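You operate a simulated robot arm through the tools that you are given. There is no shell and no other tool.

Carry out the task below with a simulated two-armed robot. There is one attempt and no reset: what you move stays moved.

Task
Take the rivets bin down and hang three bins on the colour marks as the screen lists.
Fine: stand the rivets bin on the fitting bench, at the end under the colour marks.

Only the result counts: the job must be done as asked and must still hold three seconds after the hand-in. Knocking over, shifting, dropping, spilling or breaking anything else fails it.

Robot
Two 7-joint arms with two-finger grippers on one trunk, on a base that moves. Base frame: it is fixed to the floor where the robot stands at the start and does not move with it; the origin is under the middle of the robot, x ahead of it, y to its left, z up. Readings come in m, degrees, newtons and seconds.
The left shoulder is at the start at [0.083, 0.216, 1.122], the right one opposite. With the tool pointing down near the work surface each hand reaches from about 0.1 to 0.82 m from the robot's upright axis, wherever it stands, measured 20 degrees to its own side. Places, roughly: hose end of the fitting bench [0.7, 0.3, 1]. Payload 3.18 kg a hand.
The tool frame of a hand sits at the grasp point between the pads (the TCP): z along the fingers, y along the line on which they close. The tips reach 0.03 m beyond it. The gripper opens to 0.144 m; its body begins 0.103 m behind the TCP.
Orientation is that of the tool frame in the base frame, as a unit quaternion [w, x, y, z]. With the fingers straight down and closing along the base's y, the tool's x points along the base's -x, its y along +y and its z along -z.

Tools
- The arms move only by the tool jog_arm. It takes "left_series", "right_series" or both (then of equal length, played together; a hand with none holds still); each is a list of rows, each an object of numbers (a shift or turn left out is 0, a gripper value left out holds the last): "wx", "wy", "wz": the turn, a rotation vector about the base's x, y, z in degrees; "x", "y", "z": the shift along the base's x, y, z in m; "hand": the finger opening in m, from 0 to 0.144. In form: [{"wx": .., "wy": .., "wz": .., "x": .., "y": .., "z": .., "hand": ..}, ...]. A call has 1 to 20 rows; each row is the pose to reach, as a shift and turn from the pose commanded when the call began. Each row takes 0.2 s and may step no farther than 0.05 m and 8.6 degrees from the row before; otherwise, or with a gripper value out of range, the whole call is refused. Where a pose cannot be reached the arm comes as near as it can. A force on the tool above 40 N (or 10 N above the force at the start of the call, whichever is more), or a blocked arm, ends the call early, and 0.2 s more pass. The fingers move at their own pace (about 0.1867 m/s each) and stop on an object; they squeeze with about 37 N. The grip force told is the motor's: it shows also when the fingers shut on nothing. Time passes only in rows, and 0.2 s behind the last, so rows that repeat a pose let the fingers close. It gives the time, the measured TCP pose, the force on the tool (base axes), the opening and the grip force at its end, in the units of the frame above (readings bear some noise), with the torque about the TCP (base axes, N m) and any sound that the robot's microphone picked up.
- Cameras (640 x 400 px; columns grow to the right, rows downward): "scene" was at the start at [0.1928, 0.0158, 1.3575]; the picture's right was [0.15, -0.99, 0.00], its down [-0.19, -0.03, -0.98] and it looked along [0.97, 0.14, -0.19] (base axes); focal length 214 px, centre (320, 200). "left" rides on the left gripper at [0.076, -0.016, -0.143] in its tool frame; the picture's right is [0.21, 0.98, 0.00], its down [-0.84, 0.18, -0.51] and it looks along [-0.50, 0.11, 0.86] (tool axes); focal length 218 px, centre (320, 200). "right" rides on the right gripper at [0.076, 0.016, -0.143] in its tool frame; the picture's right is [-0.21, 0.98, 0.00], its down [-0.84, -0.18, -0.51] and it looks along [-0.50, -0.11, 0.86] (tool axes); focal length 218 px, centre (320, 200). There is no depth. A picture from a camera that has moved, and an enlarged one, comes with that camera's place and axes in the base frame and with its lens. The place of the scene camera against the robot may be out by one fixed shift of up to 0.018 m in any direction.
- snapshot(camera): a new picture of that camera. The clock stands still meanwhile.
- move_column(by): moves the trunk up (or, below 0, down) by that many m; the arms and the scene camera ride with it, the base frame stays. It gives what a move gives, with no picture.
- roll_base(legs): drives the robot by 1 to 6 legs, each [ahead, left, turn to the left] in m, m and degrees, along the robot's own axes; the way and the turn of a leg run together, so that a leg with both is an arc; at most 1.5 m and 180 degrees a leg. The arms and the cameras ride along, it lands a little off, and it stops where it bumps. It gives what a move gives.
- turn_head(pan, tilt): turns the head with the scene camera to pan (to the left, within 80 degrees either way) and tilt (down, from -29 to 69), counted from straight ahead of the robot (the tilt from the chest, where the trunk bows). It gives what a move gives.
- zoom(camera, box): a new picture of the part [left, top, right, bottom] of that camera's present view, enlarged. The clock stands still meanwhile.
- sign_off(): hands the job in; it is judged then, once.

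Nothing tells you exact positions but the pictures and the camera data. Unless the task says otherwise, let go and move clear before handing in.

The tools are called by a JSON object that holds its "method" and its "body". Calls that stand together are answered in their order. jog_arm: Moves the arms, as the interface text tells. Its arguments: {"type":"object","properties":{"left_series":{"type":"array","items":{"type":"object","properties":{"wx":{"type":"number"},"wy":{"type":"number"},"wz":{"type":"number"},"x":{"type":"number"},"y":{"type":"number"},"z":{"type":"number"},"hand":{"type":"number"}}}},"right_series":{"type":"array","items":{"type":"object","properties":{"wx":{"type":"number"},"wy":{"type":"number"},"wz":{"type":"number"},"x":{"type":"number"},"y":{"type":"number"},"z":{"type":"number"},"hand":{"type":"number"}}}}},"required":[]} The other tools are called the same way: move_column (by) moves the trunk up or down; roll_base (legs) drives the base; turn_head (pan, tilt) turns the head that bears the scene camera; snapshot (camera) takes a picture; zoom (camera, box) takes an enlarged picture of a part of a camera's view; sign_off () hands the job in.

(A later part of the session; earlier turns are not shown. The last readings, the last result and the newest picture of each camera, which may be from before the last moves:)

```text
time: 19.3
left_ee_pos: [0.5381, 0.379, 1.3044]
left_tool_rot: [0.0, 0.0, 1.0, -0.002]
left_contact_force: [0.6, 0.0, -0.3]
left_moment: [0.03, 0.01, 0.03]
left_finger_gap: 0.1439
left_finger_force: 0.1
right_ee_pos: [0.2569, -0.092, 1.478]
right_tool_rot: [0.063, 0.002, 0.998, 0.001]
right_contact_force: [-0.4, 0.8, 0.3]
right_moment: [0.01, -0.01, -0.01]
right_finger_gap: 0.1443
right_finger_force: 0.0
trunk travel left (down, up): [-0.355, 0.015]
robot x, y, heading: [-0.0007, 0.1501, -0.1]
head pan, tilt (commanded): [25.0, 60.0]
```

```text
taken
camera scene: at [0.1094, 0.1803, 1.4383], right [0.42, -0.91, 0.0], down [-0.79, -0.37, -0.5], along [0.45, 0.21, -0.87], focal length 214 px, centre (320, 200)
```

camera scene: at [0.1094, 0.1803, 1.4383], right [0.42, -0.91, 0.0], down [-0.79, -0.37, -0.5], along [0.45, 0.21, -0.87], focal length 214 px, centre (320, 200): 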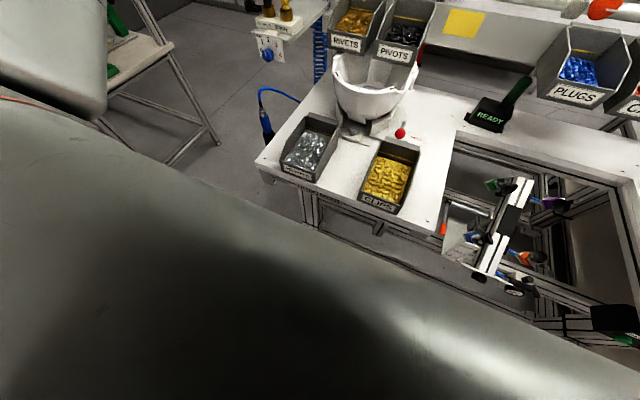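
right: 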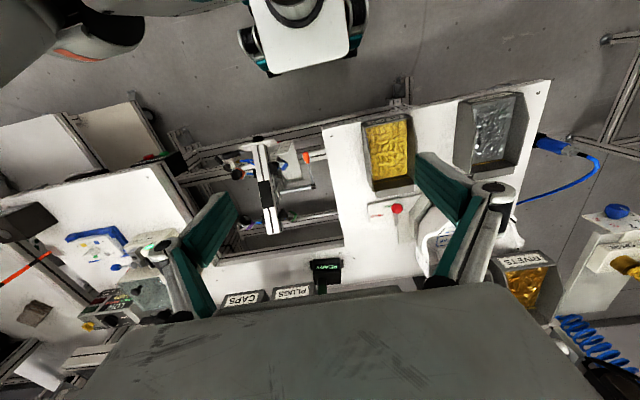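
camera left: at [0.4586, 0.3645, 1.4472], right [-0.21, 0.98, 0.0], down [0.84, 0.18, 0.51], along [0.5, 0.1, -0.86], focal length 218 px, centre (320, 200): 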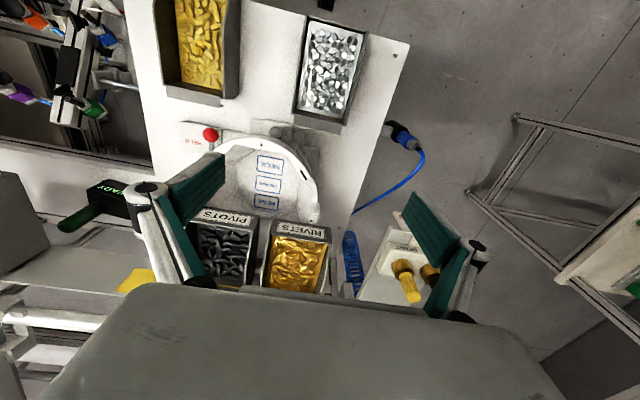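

The bench edge is about 0.13 m ahead of the base, so a small forward drive is safe. I'll roll 0.06 m forward and then try a forward-pitched gripper pose.

{"method": "roll_base", "body": {"legs": [[0.06, 0.0, 0.0]]}}

{"method": "move_column", "body": {"by": -0.07}}

{"method": "turn_head", "body": {"pan": 8, "tilt": 32}}

{"method": "snapshot", "body": {"camera": "scene"}}

```text
time: 20.3
left_ee_pos: [0.601, 0.3798, 1.3039]
left_tool_rot: [-0.001, 0.0, 1.0, -0.002]
left_contact_force: [0.7, -0.7, 0.2]
left_moment: [-0.01, 0.04, 0.01]
left_finger_gap: 0.144
left_finger_force: 0.1
right_ee_pos: [0.3173, -0.0914, 1.4775]
right_tool_rot: [0.062, 0.001, 0.998, 0.002]
right_contact_force: [0.1, 0.9, 0.2]
right_moment: [-0.03, 0.06, -0.03]
right_finger_gap: 0.1441
right_finger_force: 0.1
trunk travel left (down, up): [-0.355, 0.015]
robot x, y, heading: [0.0566, 0.1485, -0.1]
head pan, tilt (commanded): [25.0, 60.0]
```

```text
time: 21.4
left_ee_pos: [0.598, 0.3806, 1.2345]
left_tool_rot: [0.0, -0.001, 1.0, -0.002]
left_contact_force: [0.5, 0.0, 0.2]
left_moment: [0.05, 0.01, -0.01]
left_finger_gap: 0.1439
left_finger_force: 0.0
right_ee_pos: [0.3158, -0.0913, 1.4078]
right_tool_rot: [0.064, 0.001, 0.998, 0.002]
right_contact_force: [-0.1, 0.0, 0.4]
right_moment: [0.01, -0.02, -0.03]
right_finger_gap: 0.1436
right_finger_force: 0.1
trunk travel left (down, up): [-0.285, 0.085]
robot x, y, heading: [0.0609, 0.1486, 0.0]
head pan, tilt (commanded): [25.0, 60.0]
```

```text
time: 22.3
left_ee_pos: [0.599, 0.3807, 1.2342]
left_tool_rot: [-0.001, -0.001, 1.0, -0.003]
left_contact_force: [0.2, -0.5, -0.6]
left_moment: [0.0, 0.01, -0.01]
left_finger_gap: 0.1441
left_finger_force: 0.1
right_ee_pos: [0.317, -0.0908, 1.4078]
right_tool_rot: [0.063, 0.001, 0.998, 0.001]
right_contact_force: [-0.6, -0.6, -0.5]
right_moment: [0.0, 0.01, -0.03]
right_finger_gap: 0.1441
right_finger_force: 0.1
trunk travel left (down, up): [-0.285, 0.085]
robot x, y, heading: [0.0592, 0.1484, 0.2]
head pan, tilt (commanded): [8.0, 32.0]
```

```text
taken
camera scene: at [0.205, 0.1648, 1.4067], right [0.14, -0.99, 0.0], down [-0.53, -0.07, -0.85], along [0.84, 0.12, -0.53], focal length 214 px, centre (320, 200)
```

scene: 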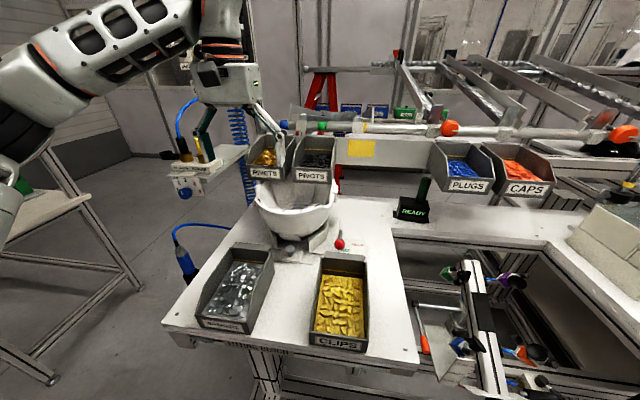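

The hand sits just in front of the bins with tips at z≈1.20. I pull back and up slightly while pitching the gripper about 35° forward, then look with the wrist camera.

{"method": "jog_arm", "body": {"left_series": [{"x": -0.03, "y": -0.01, "z": 0.03, "wy": -5}, {"x": -0.05, "y": -0.03, "z": 0.06, "wy": -12}, {"x": -0.05, "y": -0.05, "z": 0.08, "wy": -20}, {"x": -0.05, "y": -0.07, "z": 0.09, "wy": -28}, {"x": -0.05, "y": -0.09, "z": 0.1, "wy": -35}, {"x": -0.05, "y": -0.09, "z": 0.1, "wy": -35}]}}

{"method": "snapshot", "body": {"camera": "left"}}

{"method": "snapshot", "body": {"camera": "scene"}}

```text
time: 23.7
left_ee_pos: [0.5606, 0.3618, 1.3721]
left_tool_rot: [0.297, 0.003, 0.955, -0.001]
left_contact_force: [0.4, -0.2, 0.4]
left_moment: [0.0, 0.01, 0.02]
left_finger_gap: 0.144
left_finger_force: 0.1
left hand out of reach, approached as far as the arm can: row 2, 3, 4, 5, 6
right_ee_pos: [0.3173, -0.094, 1.4072]
right_tool_rot: [0.062, 0.002, 0.998, 0.002]
right_contact_force: [0.7, 0.3, -0.5]
right_moment: [0.02, 0.03, -0.02]
right_finger_gap: 0.1439
right_finger_force: 0.1
trunk travel left (down, up): [-0.285, 0.085]
robot x, y, heading: [0.058, 0.1495, 0.0]
head pan, tilt (commanded): [8.0, 32.0]
```

```text
taken
camera left: at [0.4149, 0.3465, 1.4449], right [-0.17, 0.98, -0.12], down [0.41, 0.18, 0.9], along [0.9, 0.1, -0.43], focal length 218 px, centre (320, 200)
```

left: 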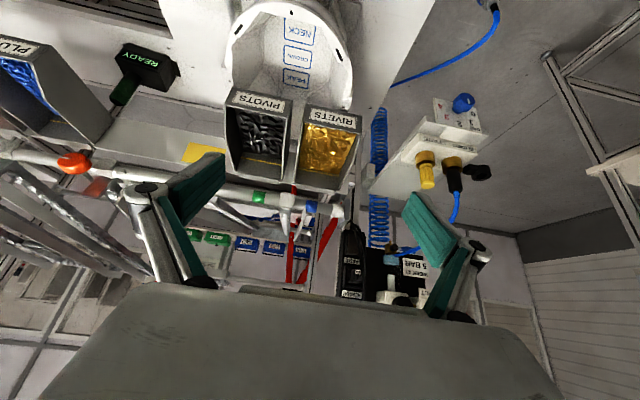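

```text
taken
camera scene: at [0.2064, 0.1644, 1.4066], right [0.14, -0.99, 0.0], down [-0.53, -0.07, -0.85], along [0.84, 0.12, -0.53], focal length 214 px, centre (320, 200)
```

scene: 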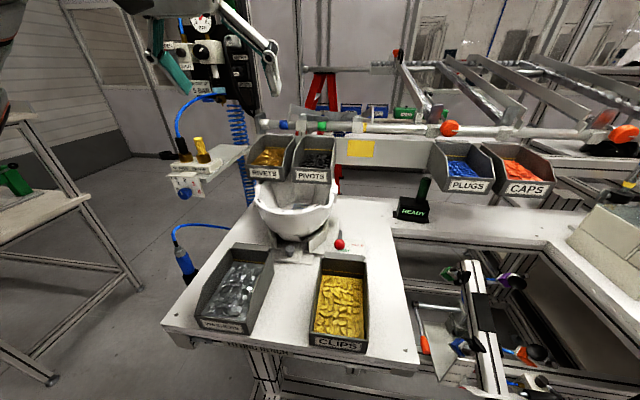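

The hand lags the commanded pose, so some joint limit is in play at this height. I'll lower the hand in small steps in front of the bins and see whether it settles on command.

{"method": "jog_arm", "body": {"left_series": [{"z": -0.04}, {"z": -0.08}, {"z": -0.1, "y": -0.02}, {"z": -0.1, "y": -0.05}, {"z": -0.1, "y": -0.05}]}}

{"method": "snapshot", "body": {"camera": "left"}}

{"method": "turn_head", "body": {"pan": 45, "tilt": 10}}

{"method": "snapshot", "body": {"camera": "scene"}}

```text
time: 24.9
left_ee_pos: [0.5577, 0.3927, 1.343]
left_tool_rot: [0.298, 0.003, 0.955, -0.002]
left_contact_force: [-0.1, 0.1, -0.1]
left_moment: [0.01, 0.02, -0.03]
left_finger_gap: 0.1439
left_finger_force: 0.1
left hand out of reach, approached as far as the arm can: row 1, 2, 3, 4, 5
right_ee_pos: [0.3151, -0.0909, 1.4077]
right_tool_rot: [0.063, 0.002, 0.998, 0.002]
right_contact_force: [0.4, 0.1, -0.6]
right_moment: [-0.03, -0.01, -0.02]
right_finger_gap: 0.1437
right_finger_force: 0.0
trunk travel left (down, up): [-0.285, 0.085]
robot x, y, heading: [0.0581, 0.1481, 0.0]
head pan, tilt (commanded): [8.0, 32.0]
```

```text
taken
camera left: at [0.4123, 0.3779, 1.4162], right [-0.17, 0.98, -0.12], down [0.41, 0.18, 0.9], along [0.9, 0.1, -0.43], focal length 218 px, centre (320, 200)
```

left: 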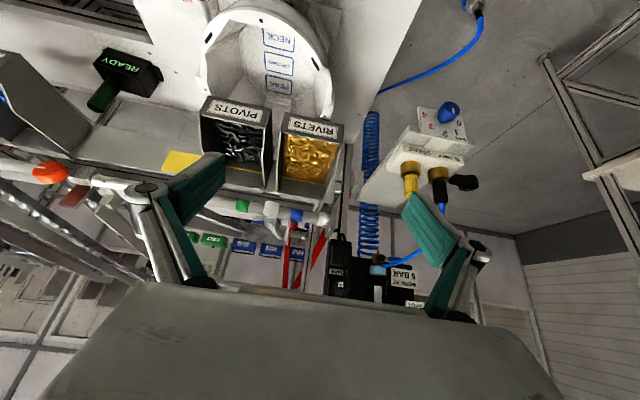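

```text
time: 25.9
left_ee_pos: [0.5586, 0.3946, 1.343]
left_tool_rot: [0.298, 0.003, 0.954, -0.002]
left_contact_force: [-0.3, -0.6, 0.6]
left_moment: [-0.01, 0.0, -0.01]
left_finger_gap: 0.144
left_finger_force: 0.0
right_ee_pos: [0.3157, -0.0916, 1.4079]
right_tool_rot: [0.063, 0.002, 0.998, 0.001]
right_contact_force: [-0.1, -0.1, 0.4]
right_moment: [-0.04, 0.0, -0.03]
right_finger_gap: 0.1439
right_finger_force: 0.2
trunk travel left (down, up): [-0.285, 0.085]
robot x, y, heading: [0.0578, 0.1504, 0.1]
head pan, tilt (commanded): [45.0, 10.0]
```

```text
taken
camera scene: at [0.1822, 0.218, 1.4422], right [0.71, -0.71, 0.0], down [-0.12, -0.12, -0.98], along [0.7, 0.7, -0.17], focal length 214 px, centre (320, 200)
```

scene: 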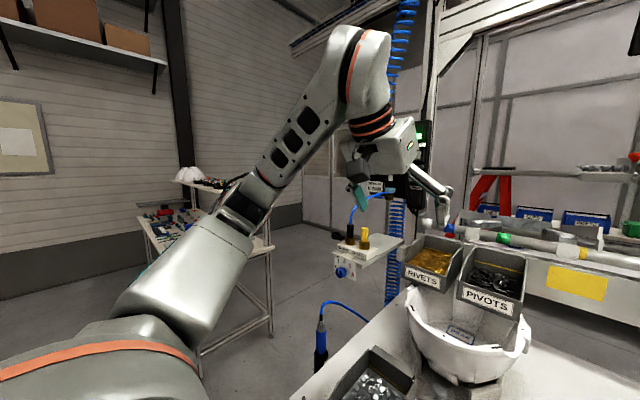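

The arm appears caught at a wrist joint limit rather than at full stretch. I raise the trunk again and test with a null move to learn where the commanded pose is counted from.

{"method": "move_column", "body": {"by": 0.08}}

{"method": "jog_arm", "body": {"left_series": [{"x": 0.0}, {"x": 0.0}]}}

```text
time: 27.1
left_ee_pos: [0.5539, 0.391, 1.4289]
left_tool_rot: [0.303, 0.001, 0.953, 0.0]
left_contact_force: [-0.3, -1.0, 0.0]
left_moment: [-0.02, 0.02, 0.0]
left_finger_gap: 0.1438
left_finger_force: 0.1
right_ee_pos: [0.315, -0.0931, 1.4876]
right_tool_rot: [0.063, 0.001, 0.998, 0.002]
right_contact_force: [1.4, 0.1, -0.2]
right_moment: [0.0, 0.01, 0.0]
right_finger_gap: 0.144
right_finger_force: 0.1
trunk travel left (down, up): [-0.365, 0.005]
robot x, y, heading: [0.0606, 0.1483, 0.1]
head pan, tilt (commanded): [45.0, 10.0]
```

```text
time: 27.7
left_ee_pos: [0.5547, 0.3915, 1.4293]
left_tool_rot: [0.302, 0.001, 0.953, 0.0]
left_contact_force: [0.3, -0.6, -0.1]
left_moment: [-0.01, -0.01, -0.05]
left_finger_gap: 0.1444
left_finger_force: 0.0
right_ee_pos: [0.3157, -0.0914, 1.4872]
right_tool_rot: [0.062, 0.001, 0.998, 0.002]
right_contact_force: [0.0, 0.0, 0.5]
right_moment: [-0.01, 0.0, 0.0]
right_finger_gap: 0.1443
right_finger_force: 0.0
trunk travel left (down, up): [-0.365, 0.005]
robot x, y, heading: [0.0573, 0.1539, -0.3]
head pan, tilt (commanded): [45.0, 10.0]
```

The commanded pose follows the actual one. Now I lower the hand straight down in steps, still in front of the bins and above them.

{"method": "jog_arm", "body": {"left_series": [{"z": -0.03}, {"z": -0.06}, {"z": -0.09}, {"z": -0.12}, {"z": -0.12}]}}

```text
time: 28.9
left_ee_pos: [0.5451, 0.3944, 1.4251]
left_tool_rot: [0.301, 0.002, 0.954, 0.001]
left_contact_force: [0.2, -0.1, 0.5]
left_moment: [0.0, 0.02, -0.02]
left_finger_gap: 0.144
left_finger_force: 0.0
left hand out of reach, approached as far as the arm can: row 1, 2, 3, 4, 5
right_ee_pos: [0.3159, -0.0905, 1.4875]
right_tool_rot: [0.063, 0.002, 0.998, 0.0]
right_contact_force: [-0.2, 0.8, 0.8]
right_moment: [0.03, 0.02, 0.02]
right_finger_gap: 0.1439
right_finger_force: 0.0
trunk travel left (down, up): [-0.365, 0.005]
robot x, y, heading: [0.0596, 0.1504, -0.3]
head pan, tilt (commanded): [45.0, 10.0]
```

The pitched pose is blocked from going lower. I return the tool to vertical and to its own side, where the reach is described as good, and test again from there.

{"method": "jog_arm", "body": {"left_series": [{"x": -0.02, "y": 0.02, "wy": 8}, {"x": -0.04, "y": 0.05, "wy": 16}, {"x": -0.04, "y": 0.08, "wy": 24}, {"x": -0.04, "y": 0.1, "wy": 30}, {"x": -0.04, "y": 0.1, "wy": 35}, {"x": -0.04, "y": 0.1, "wy": 35}]}}

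{"method": "jog_arm", "body": {"left_series": [{"z": -0.04}, {"z": -0.08}, {"z": -0.12}, {"z": -0.12}]}}

{"method": "turn_head", "body": {"pan": 60, "tilt": -5}}

{"method": "snapshot", "body": {"camera": "scene"}}

```text
time: 30.3
left_ee_pos: [0.5048, 0.4957, 1.4263]
left_tool_rot: [0.002, 0.002, 1.0, -0.002]
left_contact_force: [-0.2, 0.3, 0.0]
left_moment: [0.03, -0.02, -0.04]
left_finger_gap: 0.1439
left_finger_force: 0.1
right_ee_pos: [0.3159, -0.0919, 1.4878]
right_tool_rot: [0.063, 0.001, 0.998, 0.001]
right_contact_force: [0.9, 0.9, 0.3]
right_moment: [0.04, 0.0, 0.01]
right_finger_gap: 0.144
right_finger_force: 0.0
trunk travel left (down, up): [-0.365, 0.005]
robot x, y, heading: [0.0575, 0.1522, -0.0]
head pan, tilt (commanded): [45.0, 10.0]
```

```text
time: 31.3
left_ee_pos: [0.5055, 0.495, 1.3039]
left_tool_rot: [0.002, 0.001, 1.0, -0.001]
left_contact_force: [-0.1, 0.1, 0.6]
left_moment: [0.02, -0.01, 0.0]
left_finger_gap: 0.144
left_finger_force: 0.1
right_ee_pos: [0.3148, -0.0929, 1.4878]
right_tool_rot: [0.062, 0.002, 0.998, 0.002]
right_contact_force: [-0.4, -0.4, -0.5]
right_moment: [-0.05, -0.03, 0.03]
right_finger_gap: 0.1442
right_finger_force: 0.1
trunk travel left (down, up): [-0.365, 0.005]
robot x, y, heading: [0.0602, 0.1485, -0.0]
head pan, tilt (commanded): [45.0, 10.0]
```

```text
time: 32.1
left_ee_pos: [0.5062, 0.4963, 1.3043]
left_tool_rot: [0.002, 0.002, 1.0, -0.001]
left_contact_force: [-0.1, 0.5, -0.4]
left_moment: [-0.03, 0.0, -0.02]
left_finger_gap: 0.1439
left_finger_force: 0.1
right_ee_pos: [0.3138, -0.0919, 1.4886]
right_tool_rot: [0.063, 0.002, 0.998, 0.002]
right_contact_force: [-0.3, -0.1, -0.4]
right_moment: [-0.02, -0.02, -0.01]
right_finger_gap: 0.1441
right_finger_force: 0.1
trunk travel left (down, up): [-0.365, 0.005]
robot x, y, heading: [0.0623, 0.1472, 0.0]
head pan, tilt (commanded): [60.0, -5.0]
```

```text
taken
camera scene: at [0.1532, 0.2282, 1.546], right [0.87, -0.5, 0.0], down [0.04, 0.07, -1.0], along [0.5, 0.86, 0.09], focal length 214 px, centre (320, 200)
```

scene: 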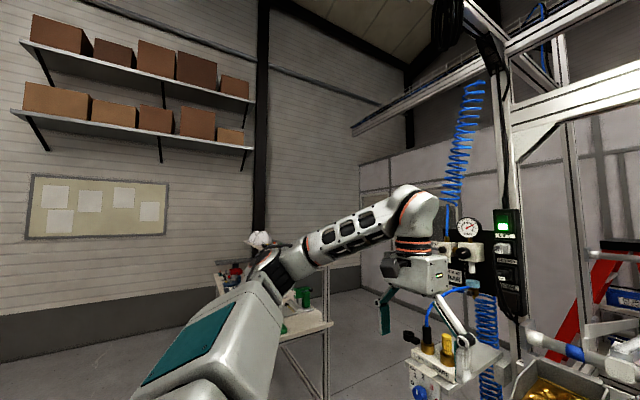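

With the tool vertical and on the arm's own side the reach is fine, so the original sideways position suits the left arm better. I roll back right by 0.12 m, keeping the small forward offset.

{"method": "roll_base", "body": {"legs": [[0.0, -0.12, 0.0]]}}

{"method": "jog_arm", "body": {"left_series": [{"x": 0.03}, {"x": 0.06}, {"x": 0.06}]}}

{"method": "snapshot", "body": {"camera": "left"}}

{"method": "turn_head", "body": {"pan": 20, "tilt": 32}}

{"method": "snapshot", "body": {"camera": "scene"}}

```text
time: 33.8
left_ee_pos: [0.5049, 0.3767, 1.3039]
left_tool_rot: [0.002, 0.002, 1.0, -0.001]
left_contact_force: [0.5, -0.2, 1.0]
left_moment: [0.04, -0.05, 0.0]
left_finger_gap: 0.1439
left_finger_force: 0.0
right_ee_pos: [0.3143, -0.2116, 1.4887]
right_tool_rot: [0.063, 0.001, 0.998, 0.002]
right_contact_force: [-0.6, 0.0, 0.3]
right_moment: [0.04, -0.01, 0.0]
right_finger_gap: 0.1437
right_finger_force: 0.2
trunk travel left (down, up): [-0.365, 0.005]
robot x, y, heading: [0.0594, 0.0264, 0.0]
head pan, tilt (commanded): [60.0, -5.0]
```

```text
time: 34.6
left_ee_pos: [0.5657, 0.3765, 1.3037]
left_tool_rot: [0.001, 0.001, 1.0, -0.001]
left_contact_force: [0.8, 0.5, -1.0]
left_moment: [-0.03, -0.02, -0.01]
left_finger_gap: 0.1441
left_finger_force: 0.0
right_ee_pos: [0.3156, -0.2098, 1.4868]
right_tool_rot: [0.063, 0.001, 0.998, 0.002]
right_contact_force: [-0.1, 0.1, 0.5]
right_moment: [-0.03, -0.03, 0.0]
right_finger_gap: 0.1441
right_finger_force: 0.1
trunk travel left (down, up): [-0.365, 0.005]
robot x, y, heading: [0.0583, 0.0293, 0.1]
head pan, tilt (commanded): [60.0, -5.0]
```

```text
taken
camera left: at [0.4859, 0.3615, 1.4456], right [-0.21, 0.98, 0.0], down [0.84, 0.18, 0.51], along [0.5, 0.1, -0.86], focal length 218 px, centre (320, 200)
```

left: 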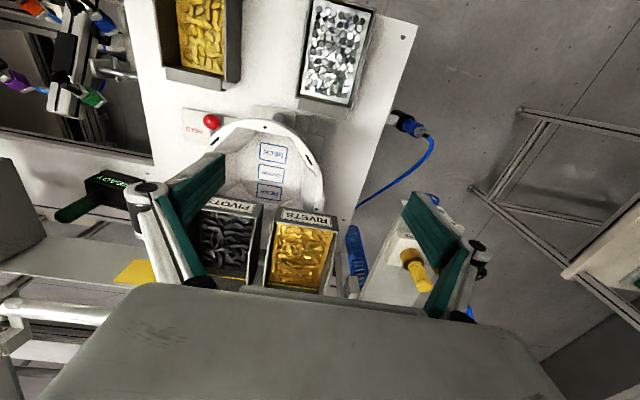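

```text
time: 35.6
left_ee_pos: [0.5645, 0.3753, 1.3035]
left_tool_rot: [0.001, 0.001, 1.0, -0.001]
left_contact_force: [0.4, -0.3, 0.8]
left_moment: [-0.02, 0.02, -0.03]
left_finger_gap: 0.1438
left_finger_force: 0.1
right_ee_pos: [0.3156, -0.211, 1.4867]
right_tool_rot: [0.063, 0.002, 0.998, 0.002]
right_contact_force: [0.1, 0.9, 0.8]
right_moment: [-0.03, 0.0, 0.02]
right_finger_gap: 0.144
right_finger_force: 0.0
trunk travel left (down, up): [-0.365, 0.005]
robot x, y, heading: [0.0563, 0.0276, 0.0]
head pan, tilt (commanded): [20.0, 32.0]
```

```text
taken
camera scene: at [0.1935, 0.0632, 1.4869], right [0.34, -0.94, 0.0], down [-0.5, -0.18, -0.85], along [0.8, 0.29, -0.53], focal length 214 px, centre (320, 200)
```

scene: 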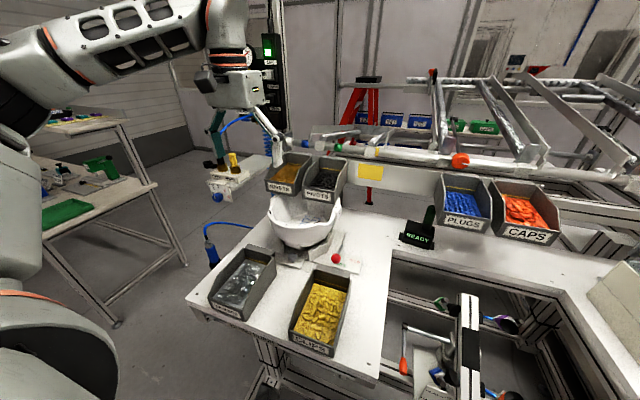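

Reach is good now. I zoom on the hung bins from this pose, then shift the hand to the right for a second viewpoint.

{"method": "zoom", "body": {"camera": "left", "box": [180, 190, 360, 302]}}

{"method": "jog_arm", "body": {"left_series": [{"x": 0.0, "y": -0.05, "z": 0.0}, {"x": 0.0, "y": -0.1, "z": 0.0}, {"x": 0.0, "y": -0.15, "z": 0.0}, {"x": 0.0, "y": -0.2, "z": 0.0}, {"x": 0.0, "y": -0.2, "z": 0.0}]}}

{"method": "snapshot", "body": {"camera": "left"}}

{"method": "zoom", "body": {"camera": "left", "box": [240, 190, 480, 340]}}

```text
3.56 times, centred on (270, 246) of left
camera zoom: at [0.4861, 0.3607, 1.4457], right [-0.21, 0.98, 0.0], down [0.84, 0.18, 0.51], along [0.5, 0.1, -0.86], focal length 776 px, centre (498, 36)
```

zoom: 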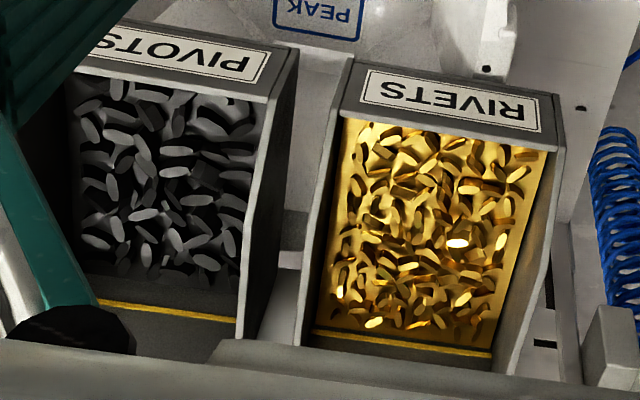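

```text
time: 36.9
left_ee_pos: [0.5633, 0.2444, 1.3306]
left_tool_rot: [0.0, 0.002, 1.0, -0.001]
left_contact_force: [1.2, 0.2, 0.1]
left_moment: [0.05, 0.0, -0.03]
left_finger_gap: 0.1439
left_finger_force: 0.0
left hand out of reach, approached as far as the arm can: row 2, 3, 4, 5
right_ee_pos: [0.3156, -0.2119, 1.4881]
right_tool_rot: [0.063, 0.001, 0.998, 0.002]
right_contact_force: [0.5, -0.7, -0.3]
right_moment: [0.02, 0.0, 0.02]
right_finger_gap: 0.1441
right_finger_force: 0.0
trunk travel left (down, up): [-0.365, 0.005]
robot x, y, heading: [0.0584, 0.0323, 0.1]
head pan, tilt (commanded): [20.0, 32.0]
```

```text
taken
camera left: at [0.4848, 0.2288, 1.4727], right [-0.21, 0.98, 0.0], down [0.84, 0.18, 0.51], along [0.5, 0.1, -0.86], focal length 218 px, centre (320, 200)
```

left: 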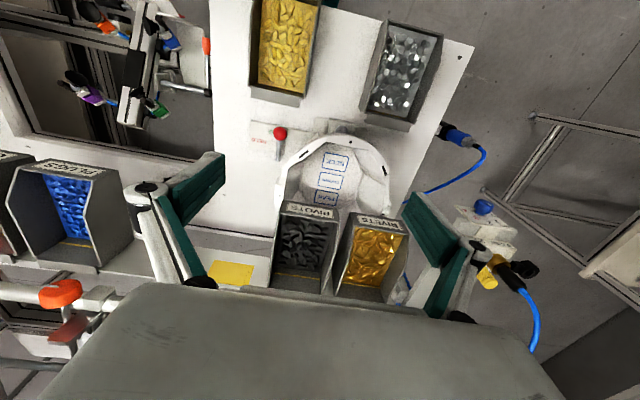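

```text
2.67 times, centred on (360, 265) of left
camera zoom: at [0.4848, 0.2288, 1.4727], right [-0.21, 0.98, 0.0], down [0.84, 0.18, 0.51], along [0.5, 0.1, -0.86], focal length 582 px, centre (213, 27)
```

zoom: 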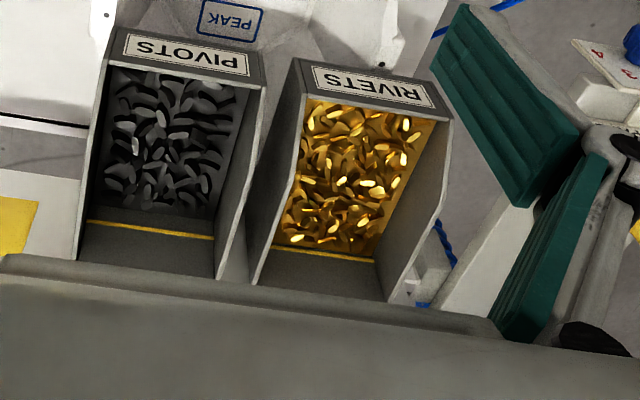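

Triangulating with the wrist camera: rivets bin spans y 0.334–0.436, pivots y 0.209–0.308, front x≈0.697, back x≈0.84, bottom z≈1.13, top z≈1.21; gap 26 mm. I'll measure the yellow mark now and move the base a little right for the slide of the pivots bin.

{"method": "zoom", "body": {"camera": "left", "box": [190, 240, 286, 300]}}

{"method": "zoom", "body": {"camera": "left", "box": [220, 90, 380, 190]}}

{"method": "roll_base", "body": {"legs": [[0.0, -0.08, 0.0]]}}

{"method": "snapshot", "body": {"camera": "left"}}

{"method": "zoom", "body": {"camera": "left", "box": [220, 220, 380, 320]}}

```text
6.67 times, centred on (238, 270) of left
camera zoom: at [0.4848, 0.2288, 1.4727], right [-0.21, 0.98, 0.0], down [0.84, 0.18, 0.51], along [0.5, 0.1, -0.86], focal length 1455 px, centre (867, -267)
```

zoom: 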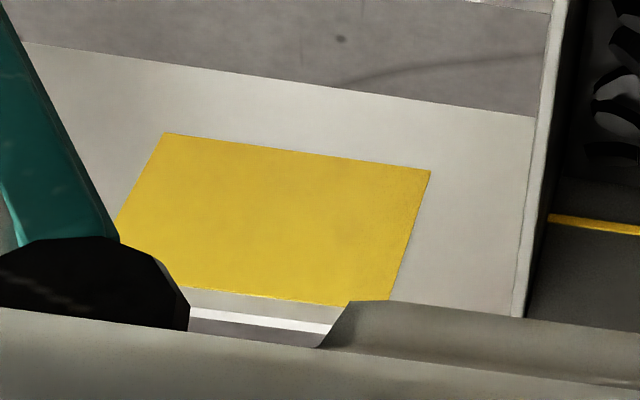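

```text
4.00 times, centred on (300, 140) of left
camera zoom: at [0.4848, 0.2288, 1.4727], right [-0.21, 0.98, 0.0], down [0.84, 0.18, 0.51], along [0.5, 0.1, -0.86], focal length 873 px, centre (400, 440)
```

zoom: 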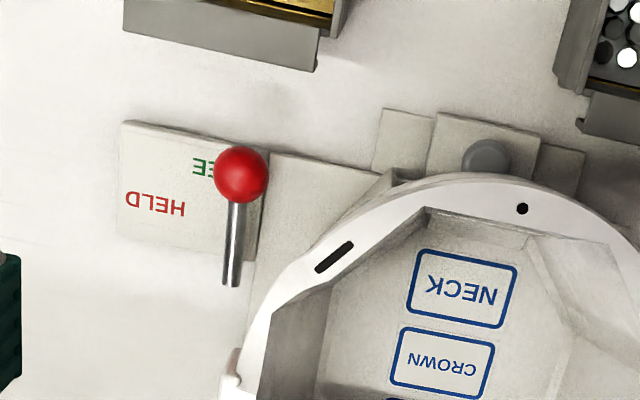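

```text
time: 38.2
left_ee_pos: [0.5632, 0.1651, 1.3291]
left_tool_rot: [0.001, 0.001, 1.0, 0.0]
left_contact_force: [-0.5, -0.3, 0.5]
left_moment: [-0.01, -0.02, 0.01]
left_finger_gap: 0.144
left_finger_force: 0.0
right_ee_pos: [0.3155, -0.2903, 1.4879]
right_tool_rot: [0.062, 0.002, 0.998, 0.002]
right_contact_force: [0.2, -0.1, 1.0]
right_moment: [0.03, 0.01, 0.0]
right_finger_gap: 0.1441
right_finger_force: 0.1
trunk travel left (down, up): [-0.365, 0.005]
robot x, y, heading: [0.0635, -0.0492, -0.1]
head pan, tilt (commanded): [20.0, 32.0]
```

```text
taken
camera left: at [0.485, 0.1503, 1.4725], right [-0.2, 0.98, 0.0], down [0.84, 0.18, 0.51], along [0.5, 0.1, -0.86], focal length 218 px, centre (320, 200)
```

left: 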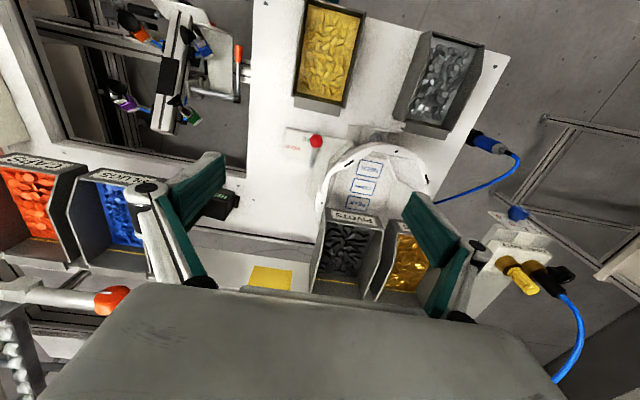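

```text
4.00 times, centred on (300, 270) of left
camera zoom: at [0.485, 0.1503, 1.4725], right [-0.2, 0.98, 0.0], down [0.84, 0.18, 0.51], along [0.5, 0.1, -0.86], focal length 873 px, centre (400, -80)
```

zoom: 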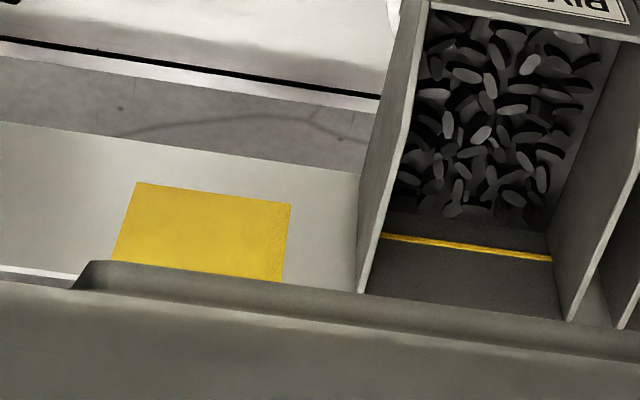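

Marks: yellow centre y≈0.13 on the panel face x≈0.8475, so green ≈0.258 and blue ≈0.385 by pitch. The far bench spot is cramped by the lever and READY box, so I'll first hang the clips right of yellow and use its cleared bench place for the rivets; now I move over the clips bin to measure it.

{"method": "jog_arm", "body": {"left_series": [{"x": -0.03, "y": 0.0, "z": -0.02}, {"x": -0.06, "y": 0.0, "z": -0.05}, {"x": -0.09, "y": 0.0, "z": -0.08}, {"x": -0.1, "y": 0.0, "z": -0.11}, {"x": -0.1, "y": 0.0, "z": -0.13}, {"x": -0.1, "y": 0.0, "z": -0.13}]}}

{"method": "snapshot", "body": {"camera": "left"}}

{"method": "zoom", "body": {"camera": "left", "box": [220, 20, 420, 145]}}

{"method": "turn_head", "body": {"pan": 25, "tilt": 50}}

{"method": "snapshot", "body": {"camera": "scene"}}

```text
time: 39.6
left_ee_pos: [0.5078, 0.2124, 1.3248]
left_tool_rot: [0.0, 0.003, 1.0, 0.0]
left_contact_force: [-0.6, -0.2, -0.3]
left_moment: [0.01, -0.01, 0.01]
left_finger_gap: 0.144
left_finger_force: 0.1
left hand out of reach, approached as far as the arm can: row 1, 2, 3, 4, 5, 6
right_ee_pos: [0.3154, -0.2892, 1.4873]
right_tool_rot: [0.063, 0.002, 0.998, 0.002]
right_contact_force: [0.1, 0.5, -0.7]
right_moment: [-0.02, -0.02, -0.01]
right_finger_gap: 0.1439
right_finger_force: 0.0
trunk travel left (down, up): [-0.365, 0.005]
robot x, y, heading: [0.062, -0.0502, -0.1]
head pan, tilt (commanded): [20.0, 32.0]
```

```text
taken
camera left: at [0.4298, 0.1974, 1.4673], right [-0.2, 0.98, 0.0], down [0.84, 0.18, 0.51], along [0.5, 0.11, -0.86], focal length 218 px, centre (320, 200)
```

left: 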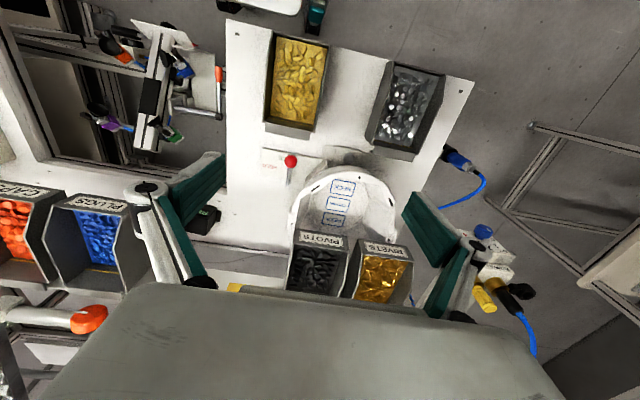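

```text
3.20 times, centred on (320, 82) of left
camera zoom: at [0.4298, 0.1974, 1.4673], right [-0.2, 0.98, 0.0], down [0.84, 0.18, 0.51], along [0.5, 0.11, -0.86], focal length 698 px, centre (320, 576)
```

zoom: 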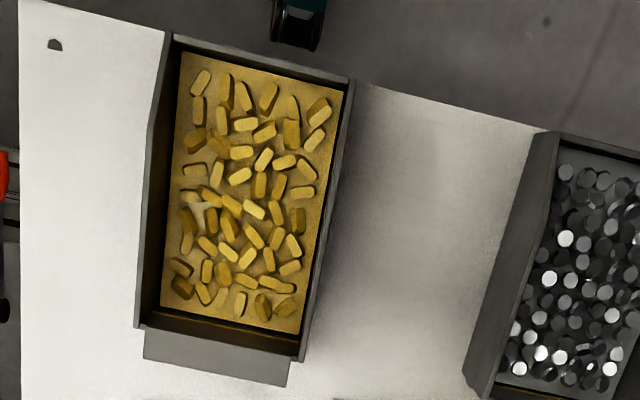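

```text
time: 40.4
left_ee_pos: [0.5082, 0.2127, 1.3262]
left_tool_rot: [0.0, 0.003, 1.0, 0.001]
left_contact_force: [0.2, 0.4, -0.2]
left_moment: [0.01, 0.01, 0.0]
left_finger_gap: 0.1442
left_finger_force: 0.1
right_ee_pos: [0.3149, -0.2907, 1.4868]
right_tool_rot: [0.063, 0.002, 0.998, 0.002]
right_contact_force: [0.5, 0.2, -0.7]
right_moment: [0.03, 0.01, -0.01]
right_finger_gap: 0.1442
right_finger_force: 0.1
trunk travel left (down, up): [-0.365, 0.005]
robot x, y, heading: [0.0591, -0.0464, -0.0]
head pan, tilt (commanded): [25.0, 50.0]
```

```text
taken
camera scene: at [0.179, -0.014, 1.4606], right [0.42, -0.91, 0.0], down [-0.69, -0.32, -0.64], along [0.58, 0.27, -0.77], focal length 214 px, centre (320, 200)
```

scene: 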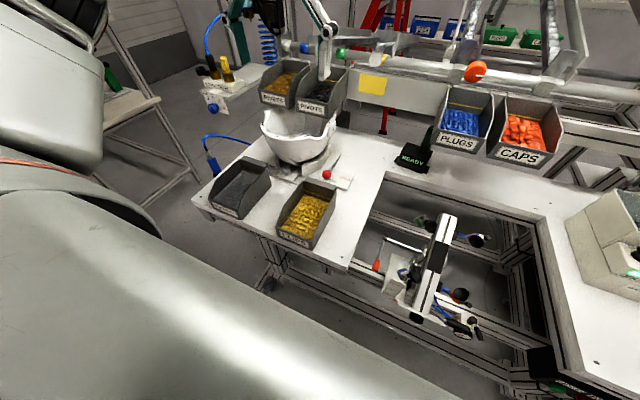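

The arm again jams when reaching inward, so each target should lie about 0.3 m to the robot's left. I move the base right so the clips bin is on the left arm's own side.

{"method": "roll_base", "body": {"legs": [[0.0, -0.16, 0.0]]}}

{"method": "jog_arm", "body": {"left_series": [{"x": -0.02, "y": 0.05}, {"x": -0.04, "y": 0.1}, {"x": -0.05, "y": 0.1, "z": -0.04}, {"x": -0.05, "y": 0.1, "z": -0.08}, {"x": -0.05, "y": 0.1, "z": -0.12}, {"x": -0.05, "y": 0.1, "z": -0.12}]}}

{"method": "snapshot", "body": {"camera": "left"}}

{"method": "turn_head", "body": {"pan": 30, "tilt": 35}}

{"method": "snapshot", "body": {"camera": "scene"}}

```text
time: 42.5
left_ee_pos: [0.5085, 0.0516, 1.3256]
left_tool_rot: [0.001, 0.002, 1.0, 0.0]
left_contact_force: [0.1, 0.1, 0.1]
left_moment: [0.06, 0.01, 0.01]
left_finger_gap: 0.1439
left_finger_force: 0.0
right_ee_pos: [0.3157, -0.451, 1.4869]
right_tool_rot: [0.062, 0.001, 0.998, 0.002]
right_contact_force: [0.9, -0.2, 0.3]
right_moment: [0.01, 0.01, 0.02]
right_finger_gap: 0.144
right_finger_force: 0.1
trunk travel left (down, up): [-0.365, 0.005]
robot x, y, heading: [0.0597, -0.2143, -0.0]
head pan, tilt (commanded): [25.0, 50.0]
```

```text
refused: row 1 steps farther than a row can; nothing moved
```

```text
taken
camera left: at [0.4298, 0.0362, 1.4674], right [-0.21, 0.98, 0.0], down [0.84, 0.18, 0.51], along [0.5, 0.11, -0.86], focal length 218 px, centre (320, 200)
```

left: 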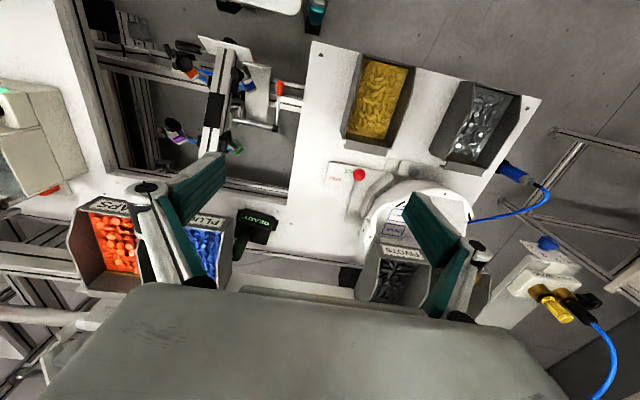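

```text
time: 43.2
left_ee_pos: [0.5081, 0.0531, 1.3258]
left_tool_rot: [0.0, 0.002, 1.0, 0.001]
left_contact_force: [0.3, -0.3, 0.2]
left_moment: [-0.01, 0.01, -0.02]
left_finger_gap: 0.1441
left_finger_force: 0.1
right_ee_pos: [0.3153, -0.4509, 1.4885]
right_tool_rot: [0.063, 0.002, 0.998, 0.002]
right_contact_force: [0.0, -0.3, 0.3]
right_moment: [-0.04, 0.0, 0.01]
right_finger_gap: 0.1437
right_finger_force: 0.1
trunk travel left (down, up): [-0.365, 0.005]
robot x, y, heading: [0.0614, -0.211, -0.3]
head pan, tilt (commanded): [30.0, 35.0]
```

```text
taken
camera scene: at [0.1855, -0.1632, 1.4822], right [0.5, -0.87, 0.0], down [-0.5, -0.29, -0.82], along [0.71, 0.41, -0.57], focal length 214 px, centre (320, 200)
```

scene: 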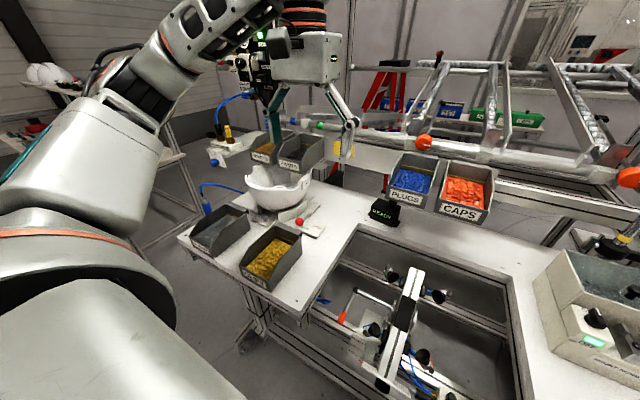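

A row stepped too far; nothing moved. I take a zoom of the clips bin from here (second viewpoint), then approach in smaller steps.

{"method": "zoom", "body": {"camera": "left", "box": [300, 40, 460, 140]}}

{"method": "jog_arm", "body": {"left_series": [{"x": -0.015, "y": 0.045}, {"x": -0.03, "y": 0.09}, {"x": -0.04, "y": 0.1, "z": -0.04}, {"x": -0.05, "y": 0.1, "z": -0.08}, {"x": -0.05, "y": 0.1, "z": -0.12}, {"x": -0.05, "y": 0.1, "z": -0.12}]}}

{"method": "snapshot", "body": {"camera": "left"}}

{"method": "zoom", "body": {"camera": "left", "box": [250, 20, 450, 145]}}

```text
4.00 times, centred on (380, 90) of left
camera zoom: at [0.4298, 0.0365, 1.4673], right [-0.21, 0.98, 0.0], down [0.84, 0.18, 0.51], along [0.5, 0.11, -0.86], focal length 873 px, centre (80, 640)
```

zoom: 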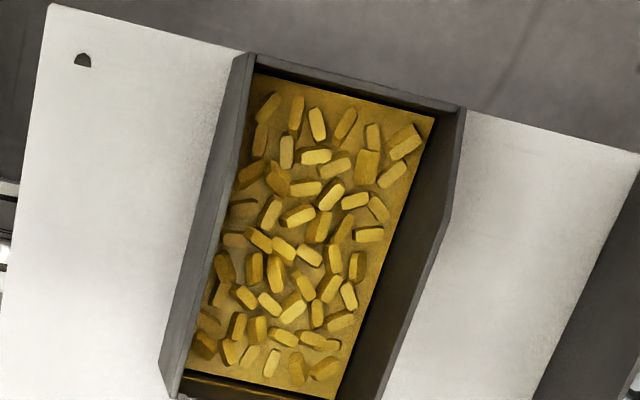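

```text
time: 44.6
left_ee_pos: [0.4634, 0.186, 1.2363]
left_tool_rot: [0.0, 0.002, 1.0, 0.001]
left_contact_force: [-1.3, 0.7, -0.1]
left_moment: [0.03, -0.03, -0.03]
left_finger_gap: 0.1439
left_finger_force: 0.1
left hand out of reach, approached as far as the arm can: row 4, 5, 6
right_ee_pos: [0.3167, -0.4501, 1.4872]
right_tool_rot: [0.063, 0.002, 0.998, 0.002]
right_contact_force: [0.0, -0.4, 0.9]
right_moment: [0.01, 0.04, 0.0]
right_finger_gap: 0.1442
right_finger_force: 0.1
trunk travel left (down, up): [-0.365, 0.005]
robot x, y, heading: [0.0594, -0.2082, -0.1]
head pan, tilt (commanded): [30.0, 35.0]
```

```text
taken
camera left: at [0.3856, 0.1698, 1.3784], right [-0.2, 0.98, 0.0], down [0.84, 0.17, 0.51], along [0.5, 0.11, -0.86], focal length 218 px, centre (320, 200)
```

left: 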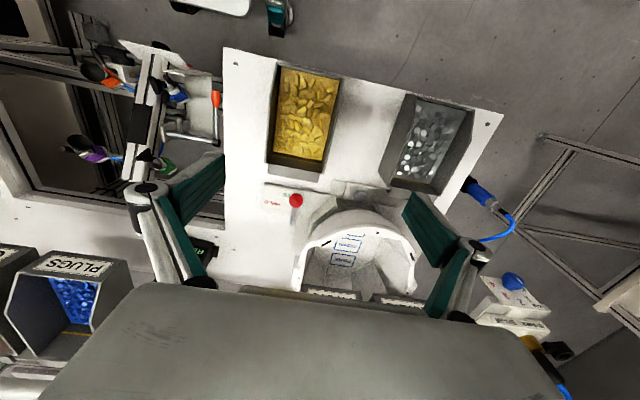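

```text
3.20 times, centred on (350, 82) of left
camera zoom: at [0.3856, 0.1698, 1.3784], right [-0.2, 0.98, 0.0], down [0.84, 0.17, 0.51], along [0.5, 0.11, -0.86], focal length 698 px, centre (224, 576)
```

zoom: 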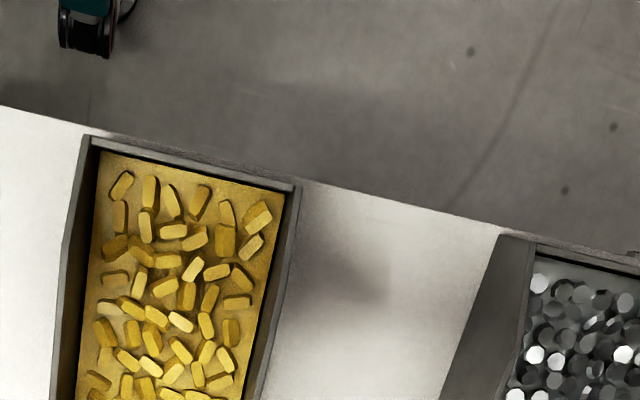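

The arm posture drifted into a joint limit while reaching inward. I'll swing the hand out to its own side, lower it there, and come back in low, which should restore a better posture.

{"method": "jog_arm", "body": {"left_series": [{"z": 0.03, "y": 0.03}, {"z": 0.06, "y": 0.06}, {"z": 0.08, "y": 0.1}, {"z": 0.08, "y": 0.14}, {"z": 0.08, "y": 0.18}, {"z": 0.08, "y": 0.22}, {"z": 0.08, "y": 0.26}, {"z": 0.08, "y": 0.26}]}}

{"method": "turn_head", "body": {"pan": 55, "tilt": 5}}

{"method": "snapshot", "body": {"camera": "scene"}}

```text
time: 46.5
left_ee_pos: [0.4634, 0.4478, 1.3164]
left_tool_rot: [0.0, 0.001, 1.0, 0.002]
left_contact_force: [-0.5, -0.1, -0.3]
left_moment: [0.02, 0.01, 0.01]
left_finger_gap: 0.1441
left_finger_force: 0.1
right_ee_pos: [0.3156, -0.4511, 1.4884]
right_tool_rot: [0.063, 0.002, 0.998, 0.002]
right_contact_force: [-0.8, -0.6, -1.2]
right_moment: [0.02, -0.02, -0.03]
right_finger_gap: 0.144
right_finger_force: 0.0
trunk travel left (down, up): [-0.365, 0.005]
robot x, y, heading: [0.0608, -0.2078, -0.1]
head pan, tilt (commanded): [30.0, 35.0]
```

```text
time: 47.4
left_ee_pos: [0.4639, 0.4463, 1.3161]
left_tool_rot: [0.0, 0.002, 1.0, 0.0]
left_contact_force: [-0.3, 0.2, -0.2]
left_moment: [0.0, 0.02, -0.03]
left_finger_gap: 0.1441
left_finger_force: 0.1
right_ee_pos: [0.3166, -0.4509, 1.4881]
right_tool_rot: [0.063, 0.001, 0.998, 0.001]
right_contact_force: [0.0, 0.7, 0.0]
right_moment: [0.01, 0.01, 0.0]
right_finger_gap: 0.1438
right_finger_force: 0.1
trunk travel left (down, up): [-0.365, 0.005]
robot x, y, heading: [0.0587, -0.21, 0.3]
head pan, tilt (commanded): [55.0, 5.0]
```

```text
taken
camera scene: at [0.162, -0.1322, 1.5304], right [0.82, -0.57, 0.0], down [-0.05, -0.07, -1.0], along [0.57, 0.82, -0.09], focal length 214 px, centre (320, 200)
```

scene: 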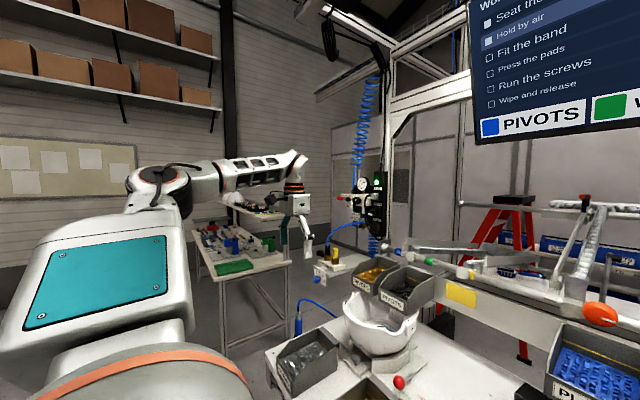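

The hand is now on its own side with a healthy posture. I lower it here and then come inward toward the clips at lower height to see how far it goes.

{"method": "jog_arm", "body": {"left_series": [{"z": -0.04}, {"z": -0.08}, {"z": -0.12}, {"z": -0.16}, {"z": -0.16, "y": -0.04}, {"z": -0.16, "y": -0.08}, {"z": -0.16, "y": -0.12}, {"z": -0.16, "y": -0.16}, {"z": -0.16, "y": -0.2}, {"z": -0.16, "y": -0.24}, {"z": -0.16, "y": -0.28}, {"z": -0.16, "y": -0.28}]}}

{"method": "turn_head", "body": {"pan": 45, "tilt": 20}}

{"method": "snapshot", "body": {"camera": "scene"}}

```text
time: 50.0
left_ee_pos: [0.4722, 0.2327, 1.1839]
left_tool_rot: [-0.002, 0.005, 1.0, -0.002]
left_contact_force: [0.2, -0.6, 1.1]
left_moment: [-0.03, 0.0, 0.0]
left_finger_gap: 0.144
left_finger_force: 0.1
left hand out of reach, approached as far as the arm can: row 9, 10, 11, 12
right_ee_pos: [0.3163, -0.4493, 1.4875]
right_tool_rot: [0.063, 0.002, 0.998, 0.001]
right_contact_force: [-0.1, 0.6, -0.4]
right_moment: [-0.03, 0.01, -0.01]
right_finger_gap: 0.144
right_finger_force: 0.1
trunk travel left (down, up): [-0.365, 0.005]
robot x, y, heading: [0.0563, -0.2115, -0.3]
head pan, tilt (commanded): [55.0, 5.0]
```

```text
time: 50.8
left_ee_pos: [0.4733, 0.2326, 1.185]
left_tool_rot: [-0.002, 0.004, 1.0, -0.002]
left_contact_force: [-0.4, -0.4, -0.4]
left_moment: [0.02, 0.0, 0.0]
left_finger_gap: 0.144
left_finger_force: 0.0
right_ee_pos: [0.3152, -0.4508, 1.4873]
right_tool_rot: [0.063, 0.002, 0.998, 0.001]
right_contact_force: [-0.4, -0.6, 0.4]
right_moment: [0.01, -0.02, -0.01]
right_finger_gap: 0.1441
right_finger_force: 0.0
trunk travel left (down, up): [-0.365, 0.005]
robot x, y, heading: [0.0566, -0.2096, -0.2]
head pan, tilt (commanded): [45.0, 20.0]
```

```text
taken
camera scene: at [0.175, -0.1419, 1.5062], right [0.71, -0.71, 0.0], down [-0.24, -0.24, -0.94], along [0.66, 0.67, -0.34], focal length 214 px, centre (320, 200)
```

scene: 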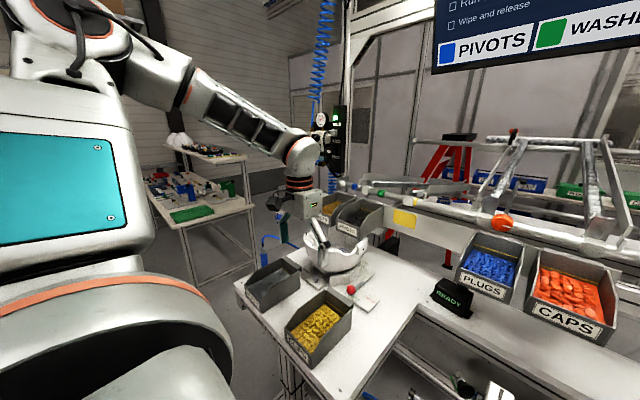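

The jam sets in where the wrist comes close to the shoulder with the trunk high, so bench-level work should be done with the trunk lowered. I raise the hand, then lower the trunk to its starting height.

{"method": "jog_arm", "body": {"left_series": [{"z": 0.04, "y": 0.02}, {"z": 0.08, "y": 0.04}, {"z": 0.12, "y": 0.06}, {"z": 0.15, "y": 0.06}, {"z": 0.15, "y": 0.06}]}}

{"method": "move_column", "body": {"by": -0.16}}

{"method": "snapshot", "body": {"camera": "left"}}

```text
time: 52.0
left_ee_pos: [0.4728, 0.2921, 1.3327]
left_tool_rot: [-0.001, 0.001, 1.0, 0.001]
left_contact_force: [0.3, 0.7, -0.4]
left_moment: [-0.03, 0.0, 0.02]
left_finger_gap: 0.1439
left_finger_force: 0.0
right_ee_pos: [0.3155, -0.45, 1.4873]
right_tool_rot: [0.062, 0.002, 0.998, 0.001]
right_contact_force: [0.5, -0.6, 0.4]
right_moment: [-0.02, 0.01, -0.03]
right_finger_gap: 0.1438
right_finger_force: 0.0
trunk travel left (down, up): [-0.365, 0.005]
robot x, y, heading: [0.0607, -0.2115, -0.0]
head pan, tilt (commanded): [45.0, 20.0]
```

```text
time: 53.8
left_ee_pos: [0.4721, 0.2917, 1.1757]
left_tool_rot: [0.001, 0.002, 1.0, 0.001]
left_contact_force: [-1.0, -0.5, -0.4]
left_moment: [-0.03, -0.02, 0.01]
left_finger_gap: 0.1442
left_finger_force: 0.1
right_ee_pos: [0.3138, -0.4512, 1.3272]
right_tool_rot: [0.064, 0.001, 0.998, 0.002]
right_contact_force: [-1.1, -0.5, -0.5]
right_moment: [0.03, -0.06, 0.0]
right_finger_gap: 0.144
right_finger_force: 0.0
trunk travel left (down, up): [-0.205, 0.165]
robot x, y, heading: [0.056, -0.2102, -0.1]
head pan, tilt (commanded): [45.0, 20.0]
```

```text
taken
camera left: at [0.3937, 0.2761, 1.3169], right [-0.21, 0.98, 0.0], down [0.84, 0.18, 0.51], along [0.5, 0.11, -0.86], focal length 218 px, centre (320, 200)
```

left: 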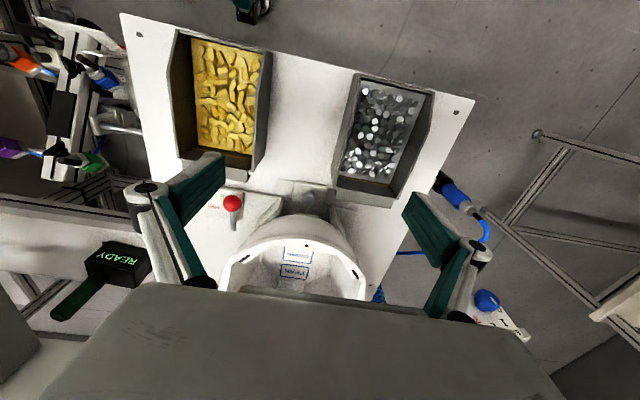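

The trunk came down cleanly, the hand is at (0.47, 0.29, 1.18). I move inward over the clips bin (y≈0.16) and see if it gets there.

{"method": "jog_arm", "body": {"left_series": [{"y": -0.04}, {"y": -0.08}, {"y": -0.12}, {"y": -0.132}, {"y": -0.132}]}}

{"method": "snapshot", "body": {"camera": "left"}}

{"method": "zoom", "body": {"camera": "left", "box": [240, 20, 400, 120]}}

```text
time: 55.0
left_ee_pos: [0.4727, 0.1603, 1.1726]
left_tool_rot: [0.001, 0.001, 1.0, 0.001]
left_contact_force: [0.3, -0.1, 0.1]
left_moment: [-0.01, 0.04, -0.02]
left_finger_gap: 0.1439
left_finger_force: 0.0
right_ee_pos: [0.3165, -0.4508, 1.327]
right_tool_rot: [0.063, 0.001, 0.998, 0.002]
right_contact_force: [0.5, 0.2, -0.9]
right_moment: [0.03, 0.0, -0.01]
right_finger_gap: 0.1439
right_finger_force: 0.0
trunk travel left (down, up): [-0.205, 0.165]
robot x, y, heading: [0.0624, -0.212, -0.0]
head pan, tilt (commanded): [45.0, 20.0]
```

```text
taken
camera left: at [0.3948, 0.1436, 1.316], right [-0.21, 0.98, 0.0], down [0.84, 0.18, 0.51], along [0.5, 0.11, -0.86], focal length 218 px, centre (320, 200)
```

left: 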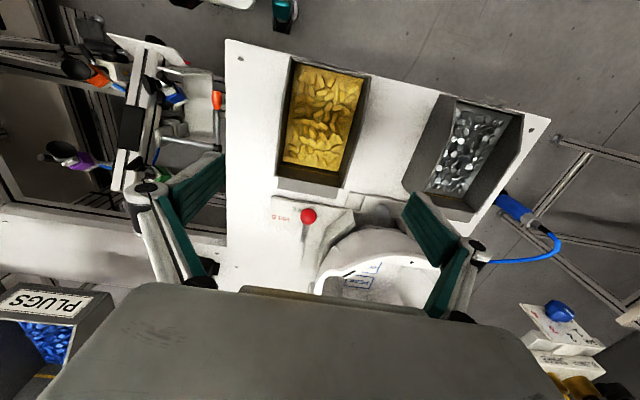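

```text
4.00 times, centred on (320, 70) of left
camera zoom: at [0.3948, 0.1436, 1.316], right [-0.21, 0.98, 0.0], down [0.84, 0.18, 0.51], along [0.5, 0.11, -0.86], focal length 873 px, centre (320, 720)
```

zoom: 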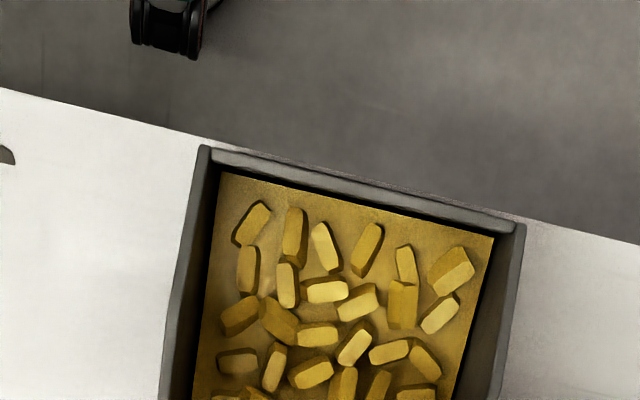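

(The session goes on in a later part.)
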